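You operate a simulated robot arm through the tools that you are given. There is no shell and no other tool.

The job below is to be done with a simulated robot arm. You get a single attempt, and the scene is never put back.

Task
Try the film wrap stop button on a dry run, then press reset.
Fine: stop while the table turns; carriage back at its mark, power off.

The check looks at the end state, three seconds after you hand in, the way a careful person would. Anything else that was tipped, shoved, dropped, spilled or broken makes it a failure.

Robot
A 7-joint arm with a fingered hand, fixed in place. Base frame: the origin is on the floor under the middle of its stand, x ahead of it, y to its left, z up; the work surface is at about z = 0.95. Readings come in m, degrees, newtons and seconds.
With the tool pointing down near the work surface it reaches from about 0.16 to 0.78 m from the base axis. Its first joint turns from -166.0 to 166.0 degrees. Payload 4.9 kg.
The tool frame sits at the grasp point between the pads (the TCP): z along the fingers, y along the line on which they close. The tips reach 0.032 m beyond it. The gripper opens to 0.192 m; its body begins 0.089 m behind the TCP. The gripper is a hand of 3 fingers: y runs from the thumb to the fingers, the wrist lies at [0, 0, -0.267] in the tool frame, and closing takes about 1.5 s.
Orientation is that of the tool frame in the base frame, as a unit quaternion [x, y, z, w]. With the fingers straight down and closing along the base's y, the tool's x points along the base's -x, its y along +y and its z along -z.

Tools
- The arm moves only by the tool play_rows. Its argument "plan" is a list of rows, each a list of 2 entries, a list of its own where there are three numbers: the shift along the base's x, y, z in m, then the turn, a rotation vector about the base's x, y, z in degrees. In form: [[[tx, ty, tz], [rx, ry, rz]], ...]. A call has 1 to 20 rows; each row shifts and turns the commanded pose from where the row before left it. "gripper" is the opening, from 0 (shut) to 1 (fully open), set as the call begins (left out, the last holds). A row lasts 0.2 s, in which the tool goes at most 0.05 m and 8.6 degrees; a call with a longer step from one row to the next is refused whole, and so is a gripper value outside its range. A pose out of reach is approached as far as the arm can. The call stops where the force on the tool passes 40 N (or 10 N more than at its start, if that is more) or the arm is blocked; 0.2 s more then pass. The fingers move at their own pace (about 0.153 m/s each) and stop on an object; they squeeze with about 26 N. The grip force told is the motor's: it shows also when the fingers shut on nothing. Time passes only in rows, and 0.2 s behind the last, so rows that do not move let the fingers close. It gives the time, the measured TCP pose, the force on the tool (base axes), the opening and the grip force at its end, in the units of the frame above (readings bear some noise), with the torque about the TCP (base axes, N m) and any sound that the robot's microphone picked up.
- Cameras (640 x 400 px; columns grow to the right, rows downward): "scene" is fixed at [0.2212, -0.6478, 1.6886]; the picture's right is [0.86, -0.52, 0.00], its down [-0.29, -0.49, -0.82] and it looks along [0.43, 0.71, -0.57] (base axes); focal length 334 px, centre (320, 200). "wrist" rides on the gripper at [0.08, -0.046, -0.113] in the tool frame; the picture's right is [0.50, 0.87, 0.00], its down [-0.67, 0.39, -0.63] and it looks along [-0.55, 0.32, 0.78] (tool axes); focal length 226 px, centre (320, 200). There is no depth. A picture from a camera that has moved, and an enlarged one, comes with that camera's place and axes in the base frame and with its lens.
- camera(camera): a new picture of that camera. It takes no simulated time.
- curl_fingers(finger1, finger2, thumb_bend): sets how far each is bent, from 0 (flat) to 100 (curled in); at 30 the hand is open as for a grip, at 70 the pads meet at the TCP. One left out holds its place. A second passes; each finger stops where it meets its share of the squeeze, and holds until it gets a number again. A gripper value or a shape takes the hand back. It gives what a move gives, with no picture; readings hold the bend of each and the force on the fingers (four entries, about 0 where the hand has none), thumb and palm.
- preshape(shape): the hand has 3 fingers and takes this shape, open, in about a second: jaw (thumb against the fingers, like two jaws); tri (thumb and two fingers); tip (a fingertip pinch); poke (one finger out to press); point (the index stretched); flat (the hand flat); cup (the hand cupped); fist (a fist). The gripper value then closes the fingers along that shape, each until it touches; the sizes above hold for jaw. It gives what a move gives, with no picture.
- inspect(camera, box): a new picture of the part [left, top, right, bottom] of that camera's present view, enlarged. It takes no simulated time.
- close_job(): hands the job in; it is judged then, once.

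Places have to be worked out from the pictures, the camera data and where the tool is seen. Open the gripper and draw the arm clear of the work before you hand the job in, unless the task says otherwise.

The tools are called after "Call:" as name(argument=value, ...) on one line, values as JSON. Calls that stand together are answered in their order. play_rows: Moves the arm, as the interface text tells. Its arguments: {"type":"object","properties":{"plan":{"type":"array"},"gripper":{"type":"number"}},"required":["plan"]} The other tools are called the same way: preshape (shape) gives the hand a shape; curl_fingers (finger1, finger2, thumb_bend) moves the fingers one by one; camera (camera) takes a picture; inspect (camera, box) takes an enlarged picture of a part of a camera's view; close_job () hands the job in.

At the start:

```text
clock: 0.0
tcp_pos: [0.3371, 0.3184, 1.2854]
ee_rot: [0.0, 1.0, 0.0, 0.0]
force: [0.1, -0.3, 0.2]
wrist_torque: [0.01, -0.01, -0.03]
opening: 0.1919
grip_force: 0.0
shape: jaw
bend: [30.0, 30.0, 30.0]
finger forces: [0.0, 0.1, 0.0, 0.1, 0.0, 0.0]
```

scene: 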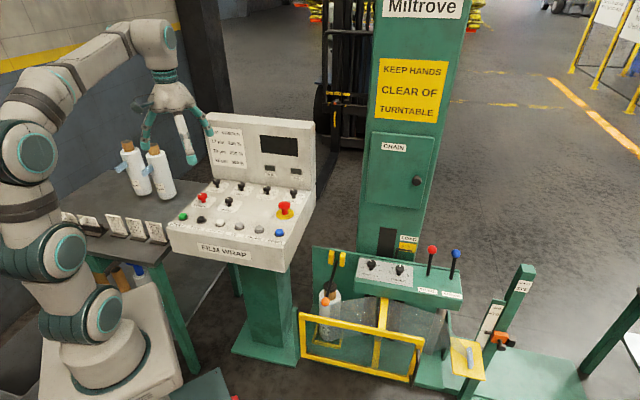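
wrist: 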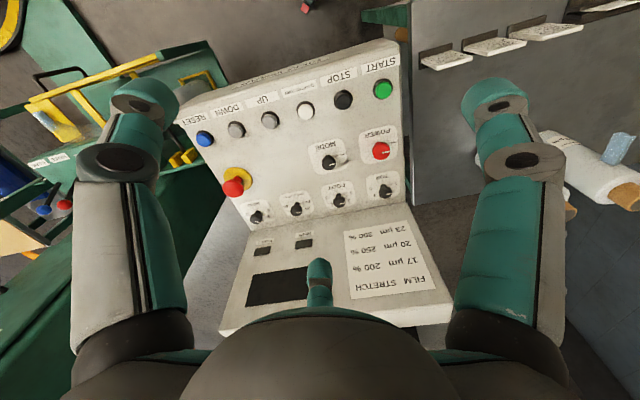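

I'll look closely at the panel and its surroundings before moving anything.

Call:
inspect(camera="scene", box=[160, 110, 320, 270])

Call:
inspect(camera="wrist", box=[180, 40, 440, 230])

Call:
inspect(camera="scene", box=[300, 220, 540, 400])

Call:
inspect(camera="scene", box=[40, 130, 220, 260])

Call:
inspect(camera="wrist", box=[230, 200, 440, 330])

Call:
inspect(camera="scene", box=[360, 0, 480, 260])

```text
2.50 times, centred on (240, 190) of scene
camera zoom: at [0.2212, -0.6478, 1.6886], right [0.86, -0.52, 0.0], down [-0.29, -0.49, -0.82], along [0.43, 0.71, -0.57], focal length 835 px, centre (520, 225)
```

zoom: 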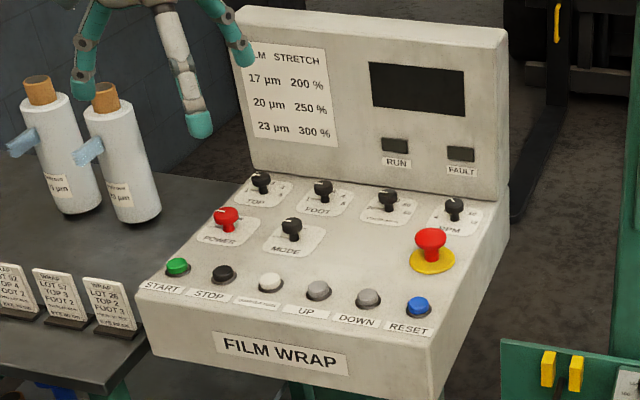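

```text
2.11 times, centred on (310, 135) of wrist
camera zoom: at [0.2577, 0.272, 1.3974], right [-0.5, 0.87, 0.0], down [0.67, 0.39, 0.63], along [0.55, 0.32, -0.78], focal length 476 px, centre (341, 337)
```

zoom: 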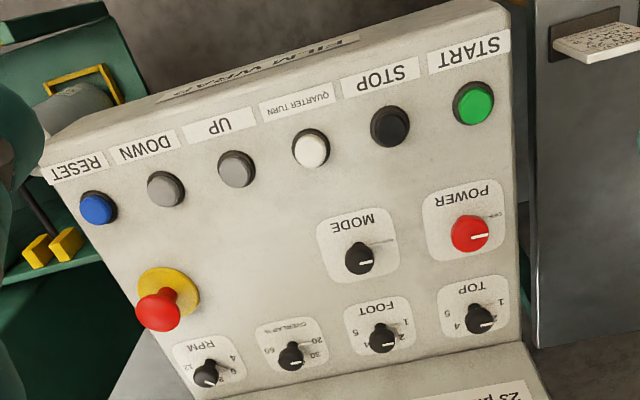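

```text
2.22 times, centred on (420, 310) of scene
camera zoom: at [0.2212, -0.6478, 1.6886], right [0.86, -0.52, 0.0], down [-0.29, -0.49, -0.82], along [0.43, 0.71, -0.57], focal length 742 px, centre (98, -44)
```

zoom: 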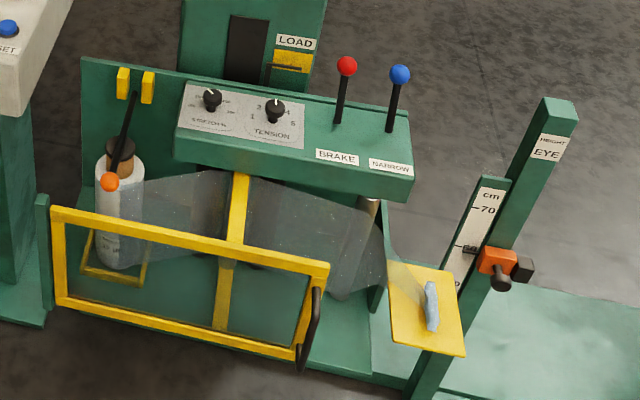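

```text
3.08 times, centred on (130, 195) of scene
camera zoom: at [0.2212, -0.6478, 1.6886], right [0.86, -0.52, 0.0], down [-0.29, -0.49, -0.82], along [0.43, 0.71, -0.57], focal length 1028 px, centre (905, 215)
```

zoom: 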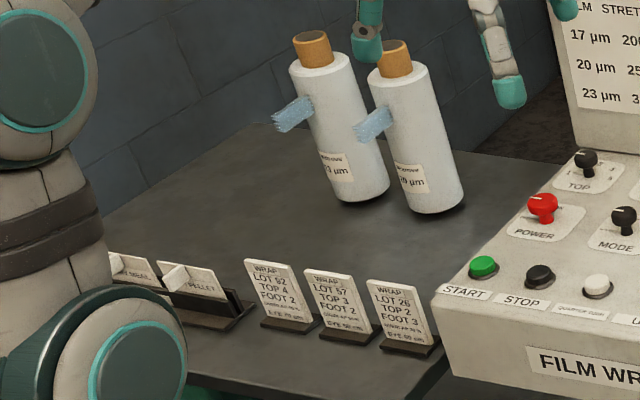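

```text
3.05 times, centred on (335, 265) of wrist
camera zoom: at [0.2577, 0.272, 1.3974], right [-0.5, 0.87, 0.0], down [0.67, 0.39, 0.63], along [0.55, 0.32, -0.78], focal length 689 px, centre (274, 2)
```

zoom: 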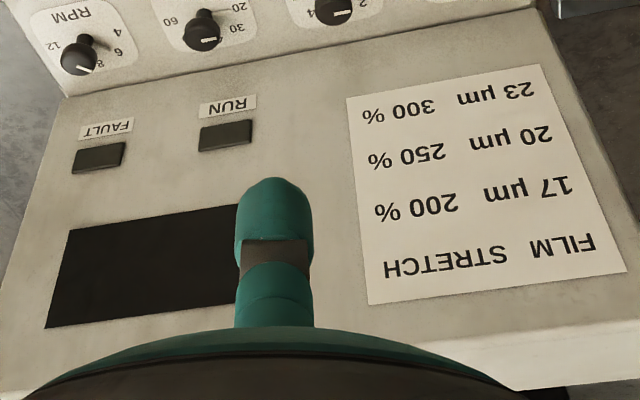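

```text
1.54 times, centred on (420, 130) of scene
camera zoom: at [0.2212, -0.6478, 1.6886], right [0.86, -0.52, 0.0], down [-0.29, -0.49, -0.82], along [0.43, 0.71, -0.57], focal length 514 px, centre (166, 308)
```

zoom: 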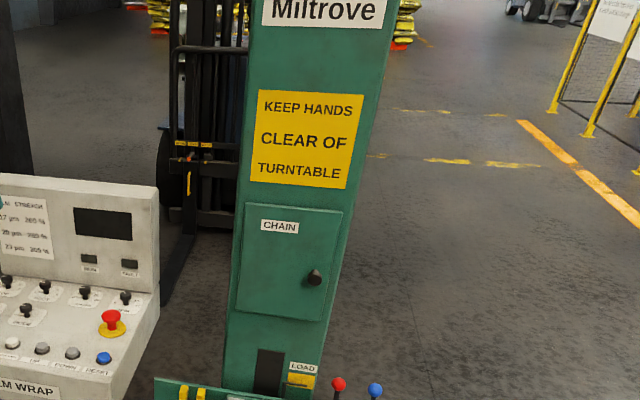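

The START/STOP/…/RESET row and the POWER and MODE knobs are visible, with the displays dark (power off). I'll zoom further into the MODE and POWER labels and the carriage mark.

Call:
inspect(camera="wrist", box=[310, 120, 410, 190])

Call:
inspect(camera="scene", box=[190, 180, 260, 225])

Call:
inspect(camera="scene", box=[370, 210, 450, 270])

Call:
inspect(camera="scene", box=[450, 250, 640, 400])

Call:
inspect(camera="wrist", box=[0, 0, 200, 250])

```text
5.71 times, centred on (360, 155) of wrist
camera zoom: at [0.2577, 0.272, 1.3974], right [-0.5, 0.87, 0.0], down [0.67, 0.39, 0.63], along [0.55, 0.32, -0.78], focal length 1292 px, centre (91, 457)
```

zoom: 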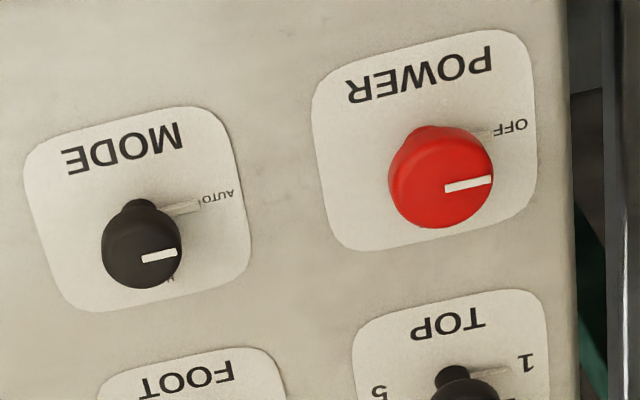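

```text
8.89 times, centred on (225, 202) of scene
camera zoom: at [0.2212, -0.6478, 1.6886], right [0.86, -0.52, 0.0], down [-0.29, -0.49, -0.82], along [0.43, 0.71, -0.57], focal length 2968 px, centre (1164, 178)
```

zoom: 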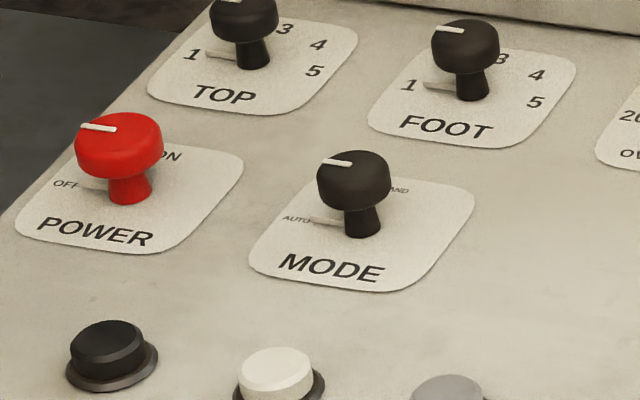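

```text
6.67 times, centred on (410, 240) of scene
camera zoom: at [0.2212, -0.6478, 1.6886], right [0.86, -0.52, 0.0], down [-0.29, -0.49, -0.82], along [0.43, 0.71, -0.57], focal length 2226 px, centre (-280, -67)
```

zoom: 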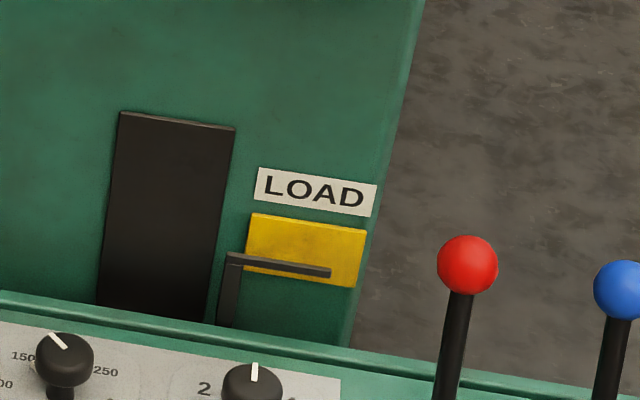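

```text
2.67 times, centred on (545, 325) of scene
camera zoom: at [0.2212, -0.6478, 1.6886], right [0.86, -0.52, 0.0], down [-0.29, -0.49, -0.82], along [0.43, 0.71, -0.57], focal length 890 px, centre (-280, -133)
```

zoom: 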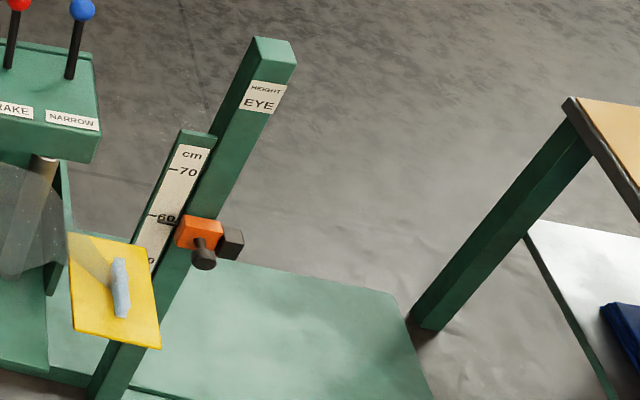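

```text
1.60 times, centred on (100, 125) of wrist
camera zoom: at [0.2577, 0.272, 1.3974], right [-0.5, 0.87, 0.0], down [0.67, 0.39, 0.63], along [0.55, 0.32, -0.78], focal length 362 px, centre (672, 320)
```

zoom: 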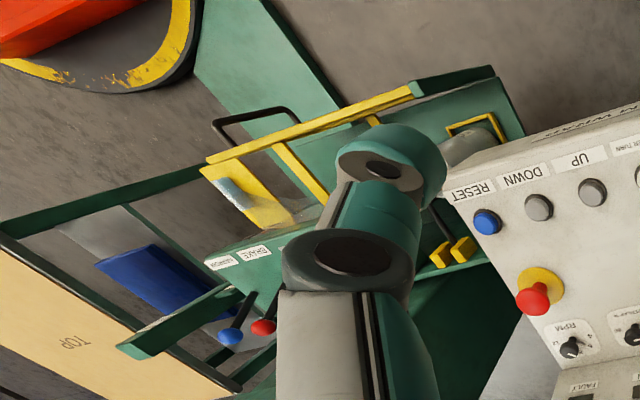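

MODE is already at AUTO and POWER is at OFF, and the carriage pointer sits on the yellow LOAD mark. Before starting I want to see the turntable, so I raise slightly and yaw the wrist so its camera looks toward (1.0, -1.0).

Call:
play_rows(plan=[[[0, 0, 0.02], [0, 0, -8]], [[0, 0, 0.02], [0, 0, -8]], [[0, 0, 0.01], [0, 0, -8]], [[0, 0, 0], [0, 0, -8]], [[0, 0, 0], [0, 0, -8]], [[0, 0, 0], [0, 0, -8]], [[0, 0, 0], [0, 0, -8]], [[0, 0, 0], [0, 0, -8]], [[0, 0, 0], [0, 0, -8]]])

Call:
camera(camera="wrist")

```text
clock: 2.0
tcp_pos: [0.3377, 0.3191, 1.3338]
ee_rot: [0.589, 0.808, 0.0, 0.0]
force: [0.5, -0.9, -0.7]
wrist_torque: [-0.02, 0.01, 0.0]
opening: 0.1917
grip_force: 0.1
shape: jaw
bend: [30.0, 30.0, 30.0]
finger forces: [0.0, 0.0, 0.1, 0.0, 0.0, 0.0]
```

```text
taken
camera wrist: at [0.2688, 0.3804, 1.447], right [0.67, 0.74, 0.0], down [0.58, -0.52, 0.63], along [0.47, -0.42, -0.78], focal length 226 px, centre (320, 200)
```

wrist: 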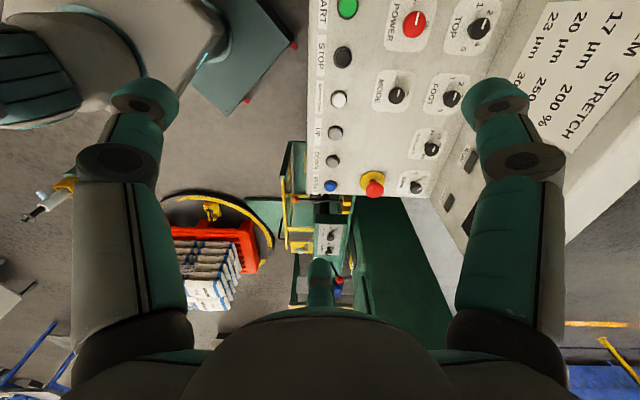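

The turntable with a red pallet and a stacked load is in view; I'll zoom in on it and on the panel.

Call:
inspect(camera="wrist", box=[150, 170, 290, 320])

Call:
inspect(camera="wrist", box=[240, 130, 380, 320])

Call:
inspect(camera="wrist", box=[310, 0, 520, 200])

Call:
inspect(camera="wrist", box=[370, 0, 440, 45])

```text
2.67 times, centred on (220, 245) of wrist
camera zoom: at [0.2688, 0.3804, 1.447], right [0.67, 0.74, 0.0], down [0.58, -0.52, 0.63], along [0.47, -0.42, -0.78], focal length 603 px, centre (587, 80)
```

zoom: 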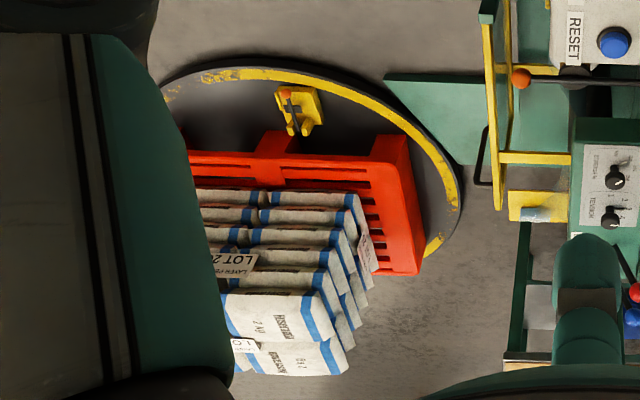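

```text
2.11 times, centred on (310, 225) of wrist
camera zoom: at [0.2688, 0.3804, 1.447], right [0.67, 0.74, 0.0], down [0.58, -0.52, 0.63], along [0.47, -0.42, -0.78], focal length 476 px, centre (341, 147)
```

zoom: 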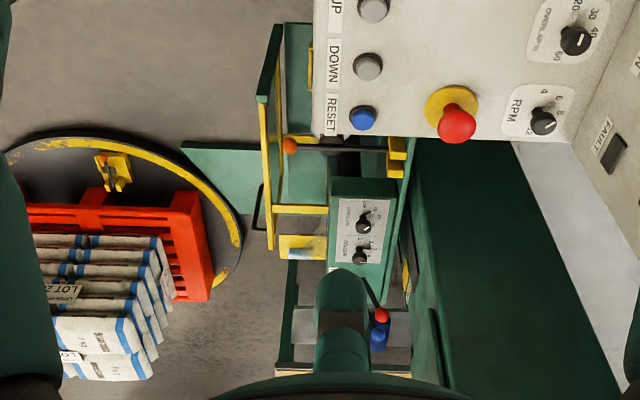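

```text
2.00 times, centred on (415, 100) of wrist
camera zoom: at [0.2688, 0.3804, 1.447], right [0.67, 0.74, 0.0], down [0.58, -0.52, 0.63], along [0.47, -0.42, -0.78], focal length 452 px, centre (130, 400)
```

zoom: 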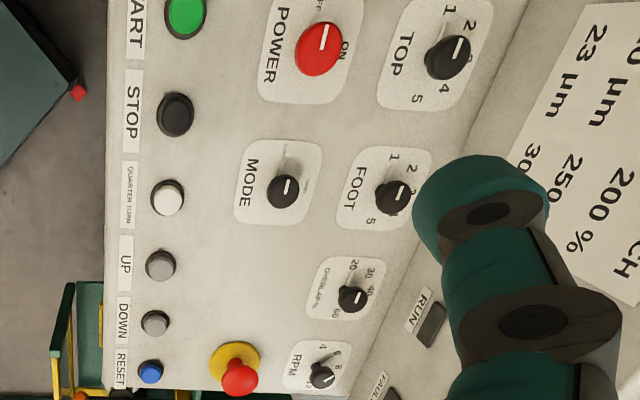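

```text
8.89 times, centred on (405, 22) of wrist
camera zoom: at [0.2688, 0.3804, 1.447], right [0.67, 0.74, 0.0], down [0.58, -0.52, 0.63], along [0.47, -0.42, -0.78], focal length 2009 px, centre (-436, 1778)
```

zoom: 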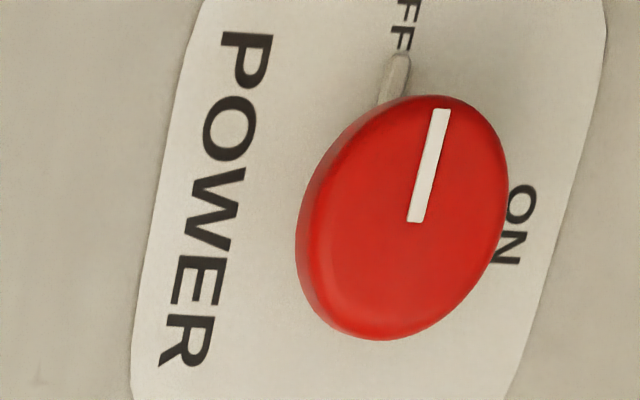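

The load on the turntable is unattached (film tail is parked on the yellow plate), so this is a dry run. I place the POWER knob top at about (0.383, 0.487, 0.985), OFF at the left and ON at the top; I now yaw to +45° and move above it with a narrower opening, staying high.

Call:
play_rows(plan=[[[0.0032, 0.012, -0.005], [0, 0, 8.357]], [[0.0032, 0.012, -0.005], [0, 0, 8.357]], [[0.0032, 0.012, -0.005], [0, 0, 8.357]], [[0.0032, 0.012, -0.005], [0, 0, 8.357]], [[0.0032, 0.012, -0.005], [0, 0, 8.357]], [[0.0032, 0.012, -0.005], [0, 0, 8.357]], [[0.0032, 0.012, -0.01], [0, 0, 8.357]], [[0.0032, 0.012, -0.01], [0, 0, 8.357]], [[0.0032, 0.012, -0.01], [0, 0, 8.357]], [[0.0032, 0.012, -0.01], [0, 0, 8.357]], [[0.0033, 0.012, -0.01], [0, 0, 8.357]], [[0.0033, 0.012, -0.01], [0, 0, 8.357]], [[0.0033, 0.012, -0.01], [0, 0, 8.357]], [[0.0033, 0.012, -0.01], [0, 0, 8.357]], [[0, 0, 0], [0, 0, 0]]], gripper=0.4)

Call:
camera(camera="wrist")

Call:
camera(camera="scene")

```text
clock: 5.2
tcp_pos: [0.3816, 0.4884, 1.2256]
ee_rot: [-0.384, 0.923, -0.001, 0.001]
force: [-0.4, -0.2, -0.5]
wrist_torque: [-0.01, 0.02, 0.02]
opening: 0.077
grip_force: 0.1
shape: jaw
bend: [41.0, 41.0, 70.0]
finger forces: [0.0, 0.0, 0.1, 0.0, 0.0, 0.0]
```

```text
taken
camera wrist: at [0.3577, 0.3987, 1.3378], right [-0.97, 0.26, 0.0], down [0.2, 0.75, 0.63], along [0.16, 0.61, -0.78], focal length 226 px, centre (320, 200)
```

wrist: 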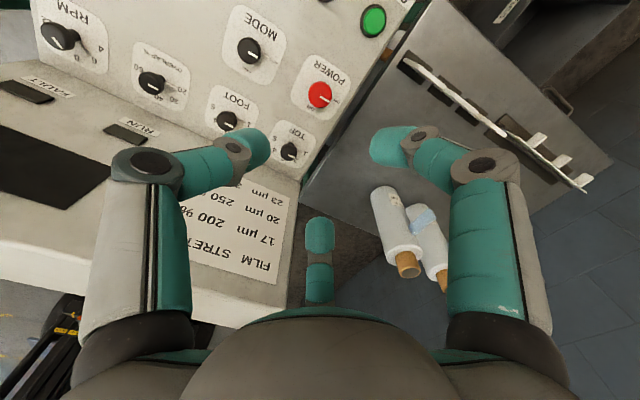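

```text
taken
```

scene: 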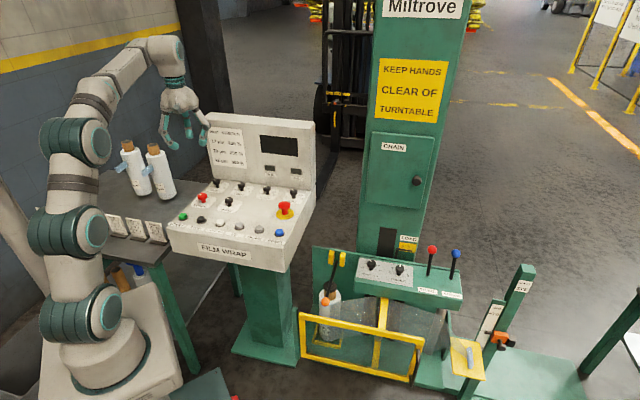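

All four views agree on the POWER knob at about (0.381, 0.487), right under the TCP, and the rolls are far away (y≈0.87). I descend to just above the knob and look again.

Call:
play_rows(plan=[[[0, 0, -0.03], [0, 0, 0]], [[0, 0, -0.03], [0, 0, 0]], [[0, 0, -0.03], [0, 0, 0]], [[0, 0, -0.03], [0, 0, 0]], [[0, 0, -0.03], [0, 0, 0]], [[0, 0, -0.02], [0, 0, 0]], [[0, 0, 0], [0, 0, 0]]])

Call:
inspect(camera="wrist", box=[220, 80, 420, 260])

Call:
inspect(camera="scene", box=[150, 120, 320, 260])

```text
clock: 6.8
tcp_pos: [0.3825, 0.4889, 1.058]
ee_rot: [-0.384, 0.923, 0.0, 0.0]
force: [-0.5, -0.3, -0.7]
wrist_torque: [0.0, -0.01, -0.01]
opening: 0.0771
grip_force: 0.1
shape: jaw
bend: [41.0, 41.0, 70.0]
finger forces: [0.0, 0.0, 0.0, 0.1, 0.1, 0.1]
```

```text
2.22 times, centred on (320, 170) of wrist
camera zoom: at [0.3584, 0.3994, 1.1696], right [-0.97, 0.26, 0.0], down [0.2, 0.75, 0.63], along [0.16, 0.61, -0.78], focal length 502 px, centre (320, 267)
```

zoom: 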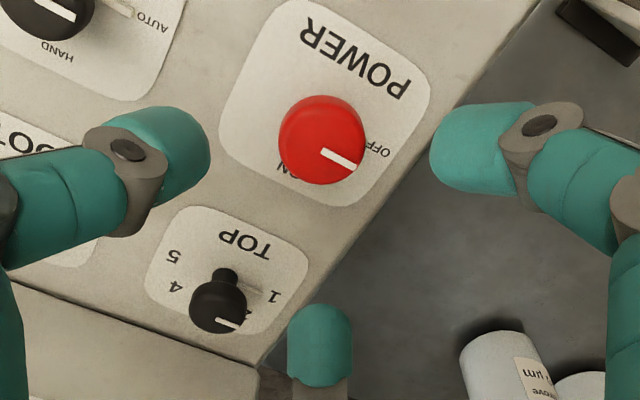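

```text
2.86 times, centred on (235, 190) of scene
camera zoom: at [0.2212, -0.6478, 1.6886], right [0.86, -0.52, 0.0], down [-0.29, -0.49, -0.82], along [0.43, 0.71, -0.57], focal length 954 px, centre (563, 229)
```

zoom: 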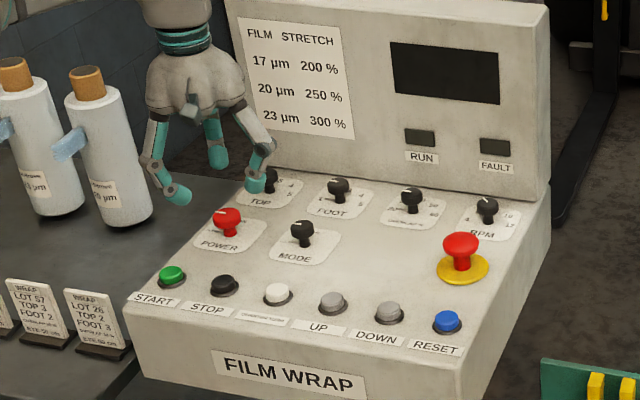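

The labels confirm OFF at panel-left and ON at the back, 90° clockwise. I lower the fingers around the red knob, keeping tips about 1 cm above the panel.

Call:
play_rows(plan=[[[-0.001, -0.002, -0.02], [0, 0, 0]], [[0, 0, -0.02], [0, 0, 0]], [[0, 0, -0.015], [0, 0, 0]], [[0, 0, -0.008], [0, 0, 0]], [[0, 0, 0], [0, 0, 0]]])

Call:
inspect(camera="wrist", box=[220, 80, 420, 260])

Call:
inspect(camera="scene", box=[150, 140, 270, 240])

```text
clock: 8.0
tcp_pos: [0.3815, 0.4843, 0.9927]
ee_rot: [-0.384, 0.923, 0.001, -0.001]
force: [0.0, -0.5, -1.2]
wrist_torque: [-0.03, -0.03, -0.02]
opening: 0.0772
grip_force: 0.0
shape: jaw
bend: [41.0, 41.0, 70.0]
finger forces: [0.0, 0.0, 0.1, 0.0, 0.1, 0.0]
```

```text
2.22 times, centred on (320, 170) of wrist
camera zoom: at [0.3575, 0.3949, 1.1051], right [-0.97, 0.26, 0.0], down [0.2, 0.75, 0.63], along [0.16, 0.61, -0.78], focal length 502 px, centre (320, 267)
```

zoom: 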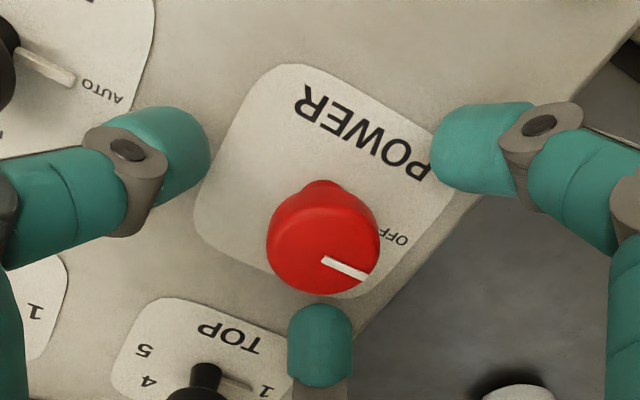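

```text
4.00 times, centred on (210, 190) of scene
camera zoom: at [0.2212, -0.6478, 1.6886], right [0.86, -0.52, 0.0], down [-0.29, -0.49, -0.82], along [0.43, 0.71, -0.57], focal length 1336 px, centre (760, 240)
```

zoom: 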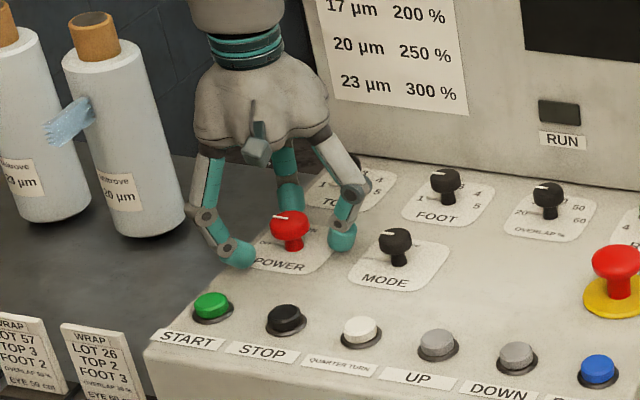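

The knob is centred between the three fingers with the tips clear of the panel. I close on it and wait for the grip.

Call:
play_rows(plan=[[[0, 0, 0], [0, 0, 0]], [[0, 0, 0], [0, 0, 0]], [[0, 0, 0], [0, 0, 0]], [[0, 0, 0], [0, 0, 0]], [[0, 0, 0], [0, 0, 0]], [[0, 0, 0], [0, 0, 0]]], gripper=0.0)

Call:
inspect(camera="wrist", box=[220, 80, 420, 260])

Call:
inspect(camera="scene", box=[150, 140, 270, 240])

```text
clock: 9.4
tcp_pos: [0.3829, 0.4841, 0.9919]
ee_rot: [-0.383, 0.924, -0.001, -0.002]
force: [0.5, -1.0, -14.9]
wrist_torque: [0.0, -0.04, -0.02]
opening: 0.0274
grip_force: 25.5
shape: jaw
bend: [75.0, 77.0, 70.0]
finger forces: [23.4, 22.9, 0.0, 0.1, 22.5, 0.0]
```

```text
2.22 times, centred on (320, 170) of wrist
camera zoom: at [0.3573, 0.3949, 1.1043], right [-0.97, 0.26, 0.0], down [0.2, 0.75, 0.63], along [0.16, 0.61, -0.78], focal length 502 px, centre (320, 267)
```

zoom: 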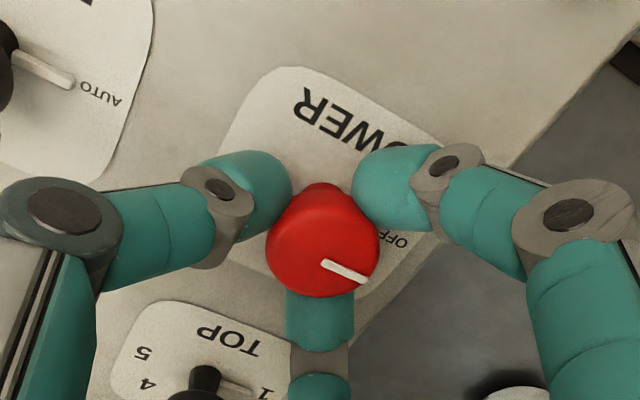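

```text
4.00 times, centred on (210, 190) of scene
camera zoom: at [0.2212, -0.6478, 1.6886], right [0.86, -0.52, 0.0], down [-0.29, -0.49, -0.82], along [0.43, 0.71, -0.57], focal length 1336 px, centre (760, 240)
```

zoom: 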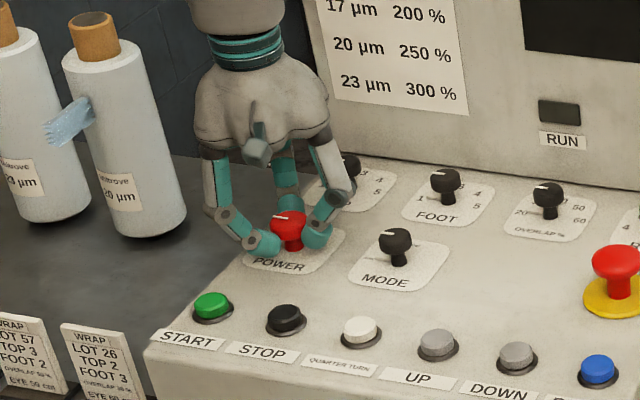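

The three fingers hold the knob firmly. I now turn clockwise 90° (negative about z) toward ON.

Call:
play_rows(plan=[[[0, 0, 0], [0, 0, -7.5]], [[0, 0, 0], [0, 0, -7.5]], [[0, 0, 0], [0, 0, -7.5]], [[0, 0, 0], [0, 0, -7.5]], [[0, 0, 0], [0, 0, -7.5]], [[0, 0, 0], [0, 0, -7.5]], [[0, 0, 0], [0, 0, -7.5]], [[0, 0, 0], [0, 0, -7.5]], [[0, 0, 0], [0, 0, -7.5]], [[0, 0, 0], [0, 0, -7.5]], [[0, 0, 0], [0, 0, -7.5]], [[0, 0, 0], [0, 0, -7.5]]])

Call:
inspect(camera="wrist", box=[220, 80, 420, 260])

Call:
inspect(camera="scene", box=[150, 110, 320, 250])

```text
clock: 12.0
tcp_pos: [0.3816, 0.4838, 0.9926]
ee_rot: [0.383, 0.924, 0.0, 0.0]
force: [-16.0, 13.8, -18.9]
wrist_torque: [0.28, 0.38, 0.08]
opening: 0.0264
grip_force: 26.2
shape: jaw
bend: [75.0, 77.0, 70.0]
finger forces: [26.9, 20.3, 0.1, 0.0, 24.5, 0.1]
```

```text
2.22 times, centred on (320, 170) of wrist
camera zoom: at [0.2919, 0.5086, 1.1042], right [0.26, 0.97, 0.0], down [0.75, -0.2, 0.63], along [0.61, -0.16, -0.78], focal length 502 px, centre (320, 267)
```

zoom: 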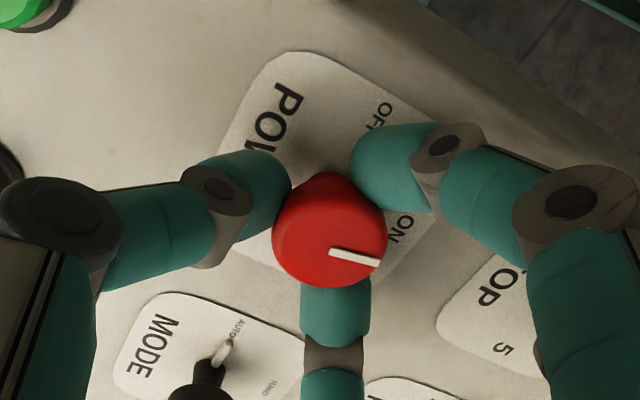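

```text
2.86 times, centred on (235, 180) of scene
camera zoom: at [0.2212, -0.6478, 1.6886], right [0.86, -0.52, 0.0], down [-0.29, -0.49, -0.82], along [0.43, 0.71, -0.57], focal length 954 px, centre (563, 257)
```

zoom: 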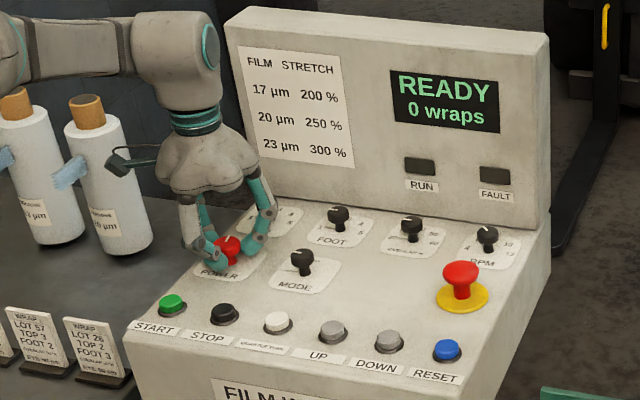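

The display reads READY / 0 wraps, so power is on with no fault. I release the knob and rise straight up.

Call:
play_rows(plan=[[[0, 0, 0], [0, 0, 0]], [[0, 0, 0], [0, 0, 0]], [[0, 0, 0], [0, 0, 0]], [[0, 0, 0], [0, 0, 0]], [[0, 0, 0.02], [0, 0, 0]], [[0, 0, 0.03], [0, 0, 0]], [[0, 0, 0.04], [0, 0, 0]], [[0, 0, 0.04], [0, 0, 0]], [[0, 0, 0.03], [0, 0, 0]]], gripper=0.4)

Call:
preshape(shape="poke")

Call:
camera(camera="wrist")

Call:
inspect(camera="scene", box=[130, 80, 320, 250])

```text
clock: 14.0
tcp_pos: [0.3812, 0.486, 1.1514]
ee_rot: [0.381, 0.925, 0.0, -0.001]
force: [-0.8, 0.0, -0.5]
wrist_torque: [-0.04, 0.0, 0.0]
opening: 0.0765
grip_force: 0.2
shape: jaw
bend: [42.0, 42.0, 70.0]
finger forces: [0.1, 0.1, 0.0, 0.1, 0.1, 0.1]
```

```text
clock: 14.9
tcp_pos: [0.3805, 0.4864, 1.1502]
ee_rot: [0.382, 0.924, 0.0, 0.0]
force: [-0.1, 0.5, -0.1]
wrist_torque: [0.03, -0.05, -0.02]
opening: 0.0
grip_force: 0.2
shape: poke
bend: [100.0, 100.0, 91.0]
finger forces: [0.1, 0.0, 0.0, 0.0, 0.0, 0.0]
```

```text
taken
camera wrist: at [0.2912, 0.5094, 1.2629], right [0.26, 0.97, 0.0], down [0.75, -0.2, 0.63], along [0.61, -0.16, -0.78], focal length 226 px, centre (320, 200)
```

wrist: 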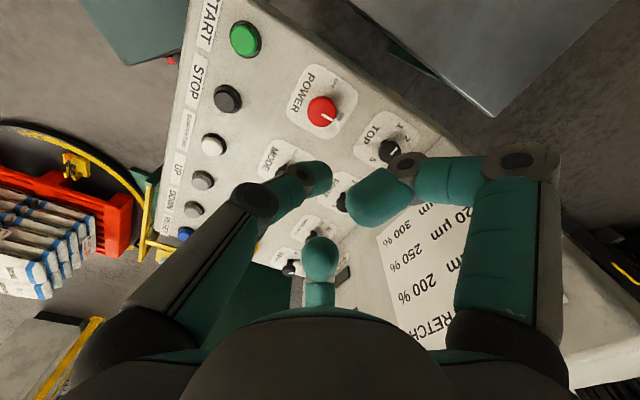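

```text
2.35 times, centred on (225, 165) of scene
camera zoom: at [0.2212, -0.6478, 1.6886], right [0.86, -0.52, 0.0], down [-0.29, -0.49, -0.82], along [0.43, 0.71, -0.57], focal length 786 px, centre (544, 282)
```

zoom: 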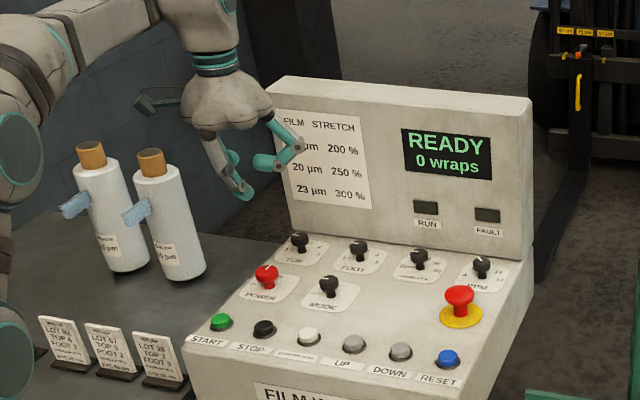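

The hand is partly through the poke shape; I let it settle a moment and look again.

Call:
play_rows(plan=[[[0, 0, 0], [0, 0, 0]], [[0, 0, 0], [0, 0, 0]], [[0, 0, 0], [0, 0, 0]]])

Call:
camera(camera="wrist")

Call:
inspect(camera="scene", box=[160, 80, 270, 180])

```text
clock: 15.7
tcp_pos: [0.3802, 0.4865, 1.152]
ee_rot: [0.382, 0.924, 0.0, 0.0]
force: [0.4, 0.3, -0.5]
wrist_torque: [0.02, 0.02, 0.01]
opening: 0.0002
grip_force: 0.1
shape: poke
bend: [100.0, 100.0, 91.0]
finger forces: [0.1, 0.0, 0.0, 0.0, 0.1, 0.0]
```

```text
taken
camera wrist: at [0.2913, 0.5094, 1.263], right [0.26, 0.97, 0.0], down [0.75, -0.2, 0.63], along [0.61, -0.16, -0.78], focal length 226 px, centre (320, 200)
```

wrist: 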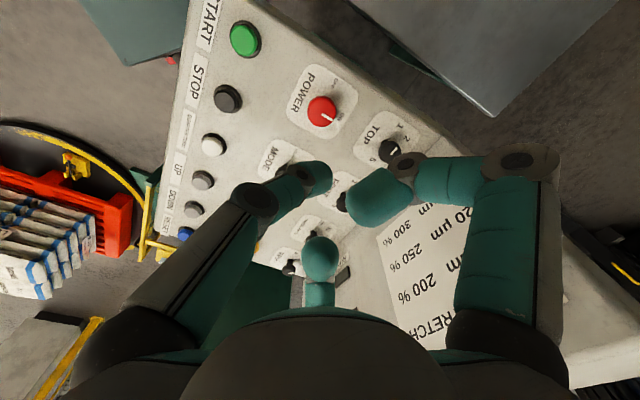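

```text
4.00 times, centred on (215, 130) of scene
camera zoom: at [0.2212, -0.6478, 1.6886], right [0.86, -0.52, 0.0], down [-0.29, -0.49, -0.82], along [0.43, 0.71, -0.57], focal length 1336 px, centre (740, 480)
```

zoom: 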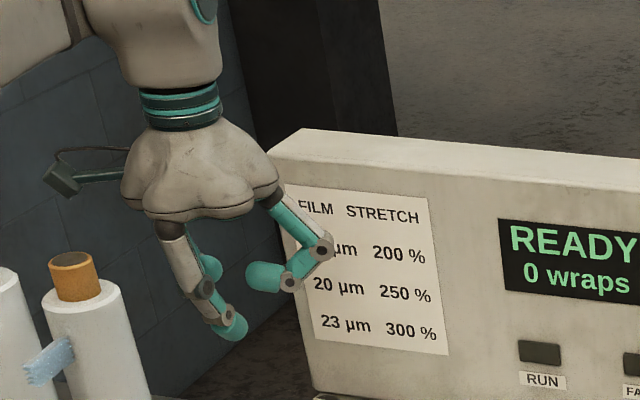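

In the poke shape the thumb tip is out at roughly 0.03 m below the TCP, and the other two fingers are tucked higher. I put START at about (0.291, 0.422), STOP (0.342, 0.371), RESET (0.547, 0.167), tops near z 0.962, and move above START.

Call:
play_rows(plan=[[[-0.0148, -0.01075, -0.0203], [0, 0, 0]], [[-0.0148, -0.01075, -0.0203], [0, 0, 0]], [[-0.0148, -0.01075, -0.0203], [0, 0, 0]], [[-0.0148, -0.01075, -0.0203], [0, 0, 0]], [[-0.0148, -0.01075, -0.0203], [0, 0, 0]], [[-0.0147, -0.01075, -0.0203], [0, 0, 0]], [[0, 0, 0], [0, 0, 0]]])

Call:
camera(camera="wrist")

Call:
inspect(camera="scene", box=[140, 140, 260, 240])

```text
clock: 17.3
tcp_pos: [0.2913, 0.4187, 1.0318]
ee_rot: [0.381, 0.924, 0.0, 0.0]
force: [0.0, 0.9, 0.5]
wrist_torque: [0.03, 0.01, 0.03]
opening: 0.0003
grip_force: 0.1
shape: poke
bend: [100.0, 100.0, 91.0]
finger forces: [0.0, 0.0, 0.0, 0.1, 0.1, 0.0]
```

```text
taken
camera wrist: at [0.203, 0.4416, 1.1431], right [0.26, 0.97, 0.0], down [0.75, -0.2, 0.63], along [0.61, -0.16, -0.78], focal length 226 px, centre (320, 200)
```

wrist: 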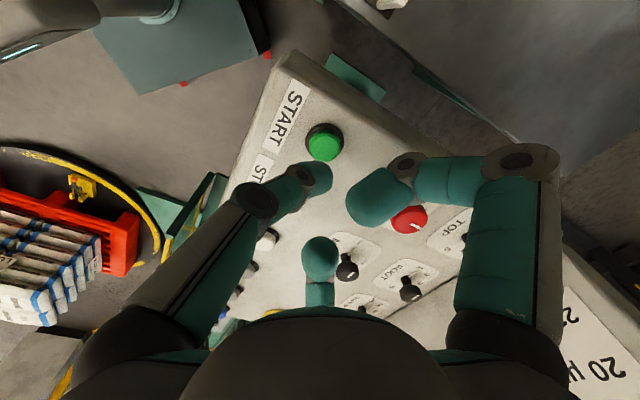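

```text
4.00 times, centred on (200, 190) of scene
camera zoom: at [0.2212, -0.6478, 1.6886], right [0.86, -0.52, 0.0], down [-0.29, -0.49, -0.82], along [0.43, 0.71, -0.57], focal length 1336 px, centre (800, 240)
```

zoom: 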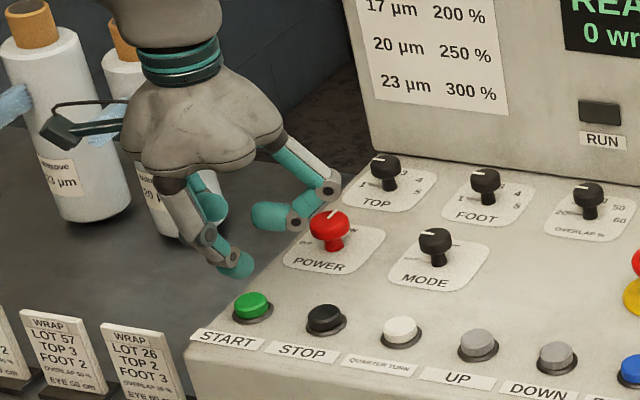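

The thumb tip is almost over START, needing only a few mm correction. I lower to just above the button and look before pressing.

Call:
play_rows(plan=[[[-0.001, 0.002, -0.01], [0, 0, 0]], [[-0.001, 0.002, -0.01], [0, 0, 0]], [[0, 0, -0.008], [0, 0, 0]], [[0, 0, 0], [0, 0, 0]]])

Call:
inspect(camera="wrist", box=[240, 100, 400, 220])

Call:
inspect(camera="scene", box=[150, 170, 230, 240])

```text
clock: 18.3
tcp_pos: [0.2922, 0.4239, 1.0032]
ee_rot: [0.382, 0.924, 0.0, 0.0]
force: [-1.0, 0.0, 0.0]
wrist_torque: [-0.01, -0.02, -0.01]
opening: 0.0
grip_force: 0.1
shape: poke
bend: [100.0, 100.0, 91.0]
finger forces: [0.0, 0.0, 0.0, 0.0, 0.0, 0.0]
```

```text
3.33 times, centred on (320, 160) of wrist
camera zoom: at [0.2028, 0.4469, 1.115], right [0.26, 0.97, 0.0], down [0.75, -0.2, 0.63], along [0.61, -0.16, -0.78], focal length 754 px, centre (320, 333)
```

zoom: 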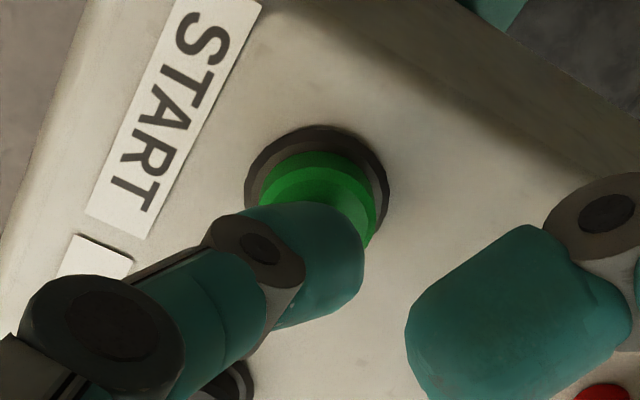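

```text
5.71 times, centred on (190, 205) of scene
camera zoom: at [0.2212, -0.6478, 1.6886], right [0.86, -0.52, 0.0], down [-0.29, -0.49, -0.82], along [0.43, 0.71, -0.57], focal length 1908 px, centre (1063, 171)
```

zoom: 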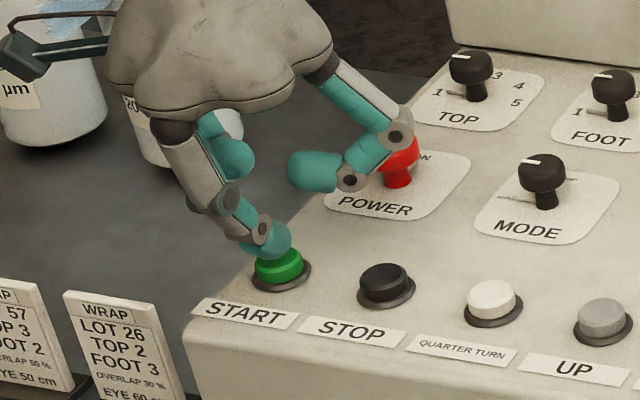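

The tip hovers right above the green button. I press down in small steps and hold briefly.

Call:
play_rows(plan=[[[0, 0, -0.004], [0, 0, 0]], [[0, 0, -0.004], [0, 0, 0]], [[0, 0, -0.004], [0, 0, 0]], [[0, 0, 0], [0, 0, 0]]])

Call:
inspect(camera="scene", box=[150, 110, 320, 250])

```text
clock: 19.3
tcp_pos: [0.2914, 0.4235, 0.991]
ee_rot: [0.382, 0.924, 0.001, 0.001]
force: [-0.1, -0.9, 4.7]
wrist_torque: [-0.05, 0.02, 0.0]
opening: 0.0
grip_force: 0.0
shape: poke
bend: [100.0, 100.0, 91.0]
finger forces: [0.1, 0.0, 0.0, 0.1, 4.6, 0.0]
heard: click
```

```text
2.86 times, centred on (235, 180) of scene
camera zoom: at [0.2212, -0.6478, 1.6886], right [0.86, -0.52, 0.0], down [-0.29, -0.49, -0.82], along [0.43, 0.71, -0.57], focal length 954 px, centre (563, 257)
```

zoom: 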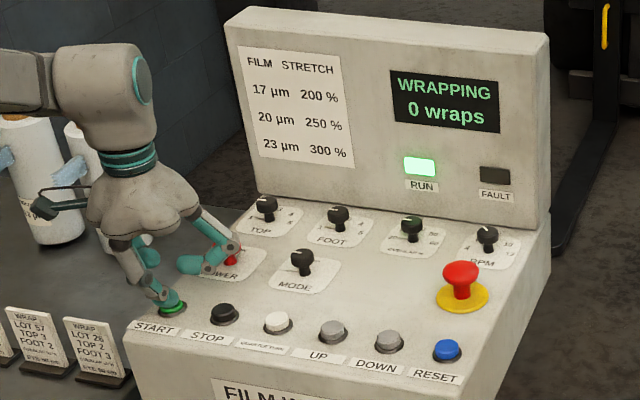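

A click, and the display shows WRAPPING with RUN lit. I lift and shift to above STOP, then check that the table is really turning.

Call:
play_rows(plan=[[[0, 0, 0.02], [0, 0, 0]], [[0.0252, -0.0255, 0.002], [0, 0, 0]], [[0.0252, -0.0255, 0], [0, 0, 0]], [[0, 0, -0.006], [0, 0, 0]]])

Call:
camera(camera="wrist")

Call:
camera(camera="scene")

Call:
inspect(camera="scene", box=[150, 110, 320, 250])

```text
clock: 20.3
tcp_pos: [0.3412, 0.3734, 1.0063]
ee_rot: [0.382, 0.924, 0.0, 0.0]
force: [0.1, -0.9, 0.3]
wrist_torque: [0.0, -0.04, 0.01]
opening: 0.0
grip_force: 0.0
shape: poke
bend: [100.0, 100.0, 91.0]
finger forces: [0.0, 0.0, 0.0, 0.0, 0.1, 0.0]
```

```text
taken
camera wrist: at [0.2529, 0.3974, 1.1189], right [0.26, 0.97, 0.0], down [0.75, -0.2, 0.63], along [0.61, -0.16, -0.78], focal length 226 px, centre (320, 200)
```

wrist: 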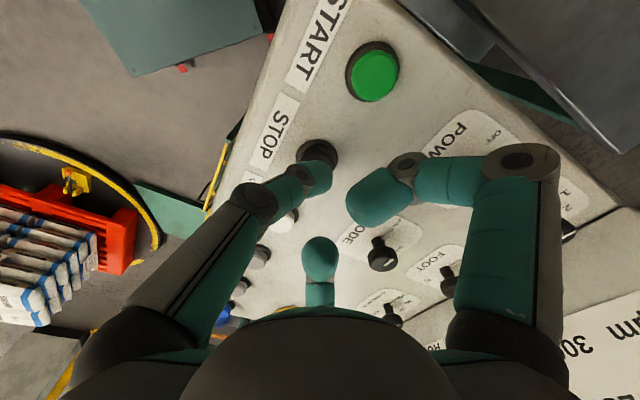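

```text
taken
```

scene: 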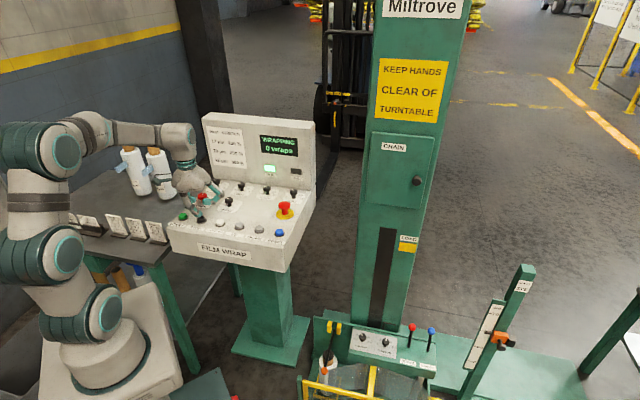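

```text
2.86 times, centred on (235, 180) of scene
camera zoom: at [0.2212, -0.6478, 1.6886], right [0.86, -0.52, 0.0], down [-0.29, -0.49, -0.82], along [0.43, 0.71, -0.57], focal length 954 px, centre (563, 257)
```

zoom: 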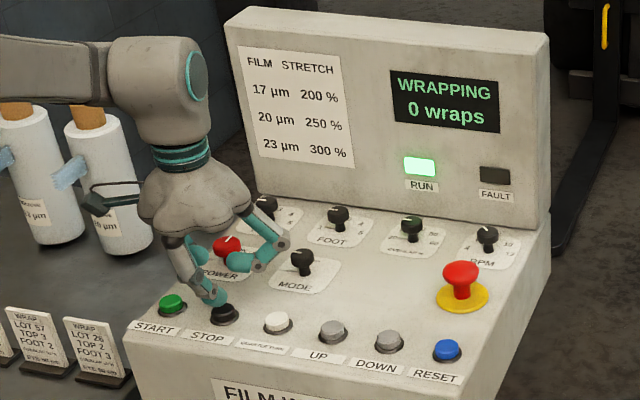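

The carriage has dropped toward its start height but the pallet looks unrotated so far. I wait briefly and look again before stopping.

Call:
play_rows(plan=[[[0, 0, 0], [0, 0, 0]], [[0, 0, 0], [0, 0, 0]]])

Call:
camera(camera="wrist")

Call:
inspect(camera="scene", box=[150, 110, 320, 250])

```text
clock: 20.9
tcp_pos: [0.3417, 0.3753, 1.0077]
ee_rot: [0.381, 0.924, 0.0, -0.001]
force: [0.1, 0.2, -0.4]
wrist_torque: [0.01, -0.04, 0.0]
opening: 0.0
grip_force: 0.0
shape: poke
bend: [100.0, 100.0, 91.0]
finger forces: [0.1, 0.0, 0.0, 0.1, 0.1, 0.0]
```

```text
taken
camera wrist: at [0.2527, 0.3976, 1.119], right [0.26, 0.97, 0.0], down [0.75, -0.2, 0.63], along [0.61, -0.16, -0.78], focal length 226 px, centre (320, 200)
```

wrist: 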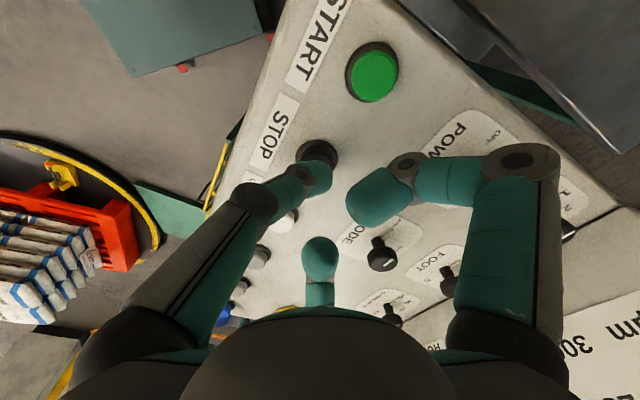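

```text
2.86 times, centred on (235, 180) of scene
camera zoom: at [0.2212, -0.6478, 1.6886], right [0.86, -0.52, 0.0], down [-0.29, -0.49, -0.82], along [0.43, 0.71, -0.57], focal length 954 px, centre (563, 257)
```

zoom: 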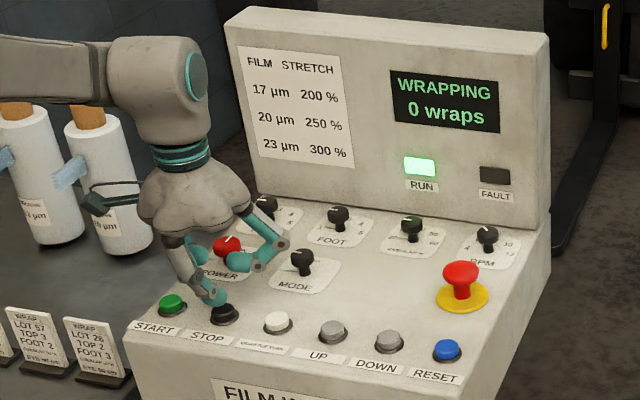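

The pallet and clamp have visibly rotated, so the table is turning. I press STOP now.

Call:
play_rows(plan=[[[0, 0, -0.005], [0, 0, 0]], [[0, 0, -0.005], [0, 0, 0]], [[0, 0, -0.005], [0, 0, 0]], [[0, 0, -0.001], [0, 0, 0]], [[0, 0, 0], [0, 0, 0]]])

Call:
camera(camera="wrist")

Call:
camera(camera="scene")

Call:
inspect(camera="scene", box=[150, 110, 320, 250])

```text
clock: 22.1
tcp_pos: [0.342, 0.3725, 0.9907]
ee_rot: [0.382, 0.924, 0.001, 0.0]
force: [-1.1, 1.9, 7.1]
wrist_torque: [0.07, 0.07, 0.01]
opening: 0.0
grip_force: 0.0
shape: poke
bend: [100.0, 100.0, 91.0]
finger forces: [0.1, 0.0, 0.0, 0.0, 7.1, 0.0]
heard: click
```

```text
taken
camera wrist: at [0.2528, 0.3957, 1.1032], right [0.26, 0.97, 0.0], down [0.75, -0.2, 0.63], along [0.61, -0.16, -0.77], focal length 226 px, centre (320, 200)
```

wrist: 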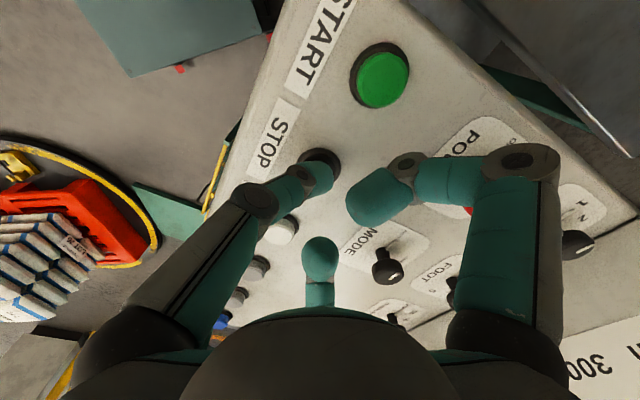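

```text
taken
```

scene: 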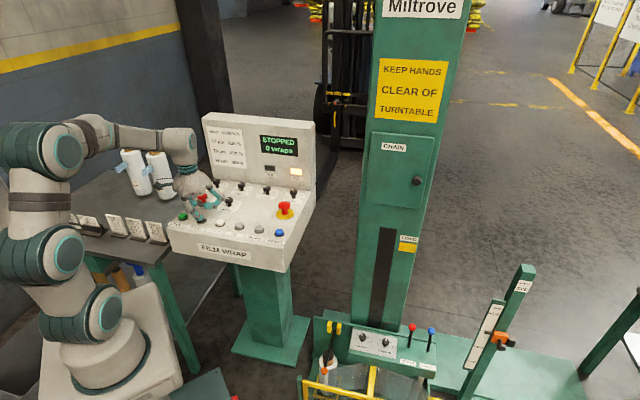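

```text
2.86 times, centred on (235, 180) of scene
camera zoom: at [0.2212, -0.6478, 1.6886], right [0.86, -0.52, 0.0], down [-0.29, -0.49, -0.82], along [0.43, 0.71, -0.57], focal length 954 px, centre (563, 257)
```

zoom: 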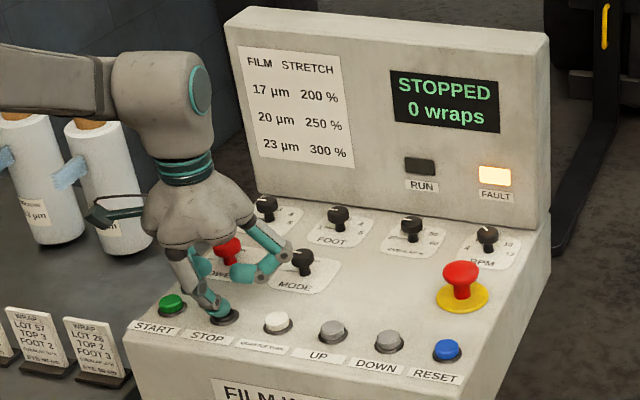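

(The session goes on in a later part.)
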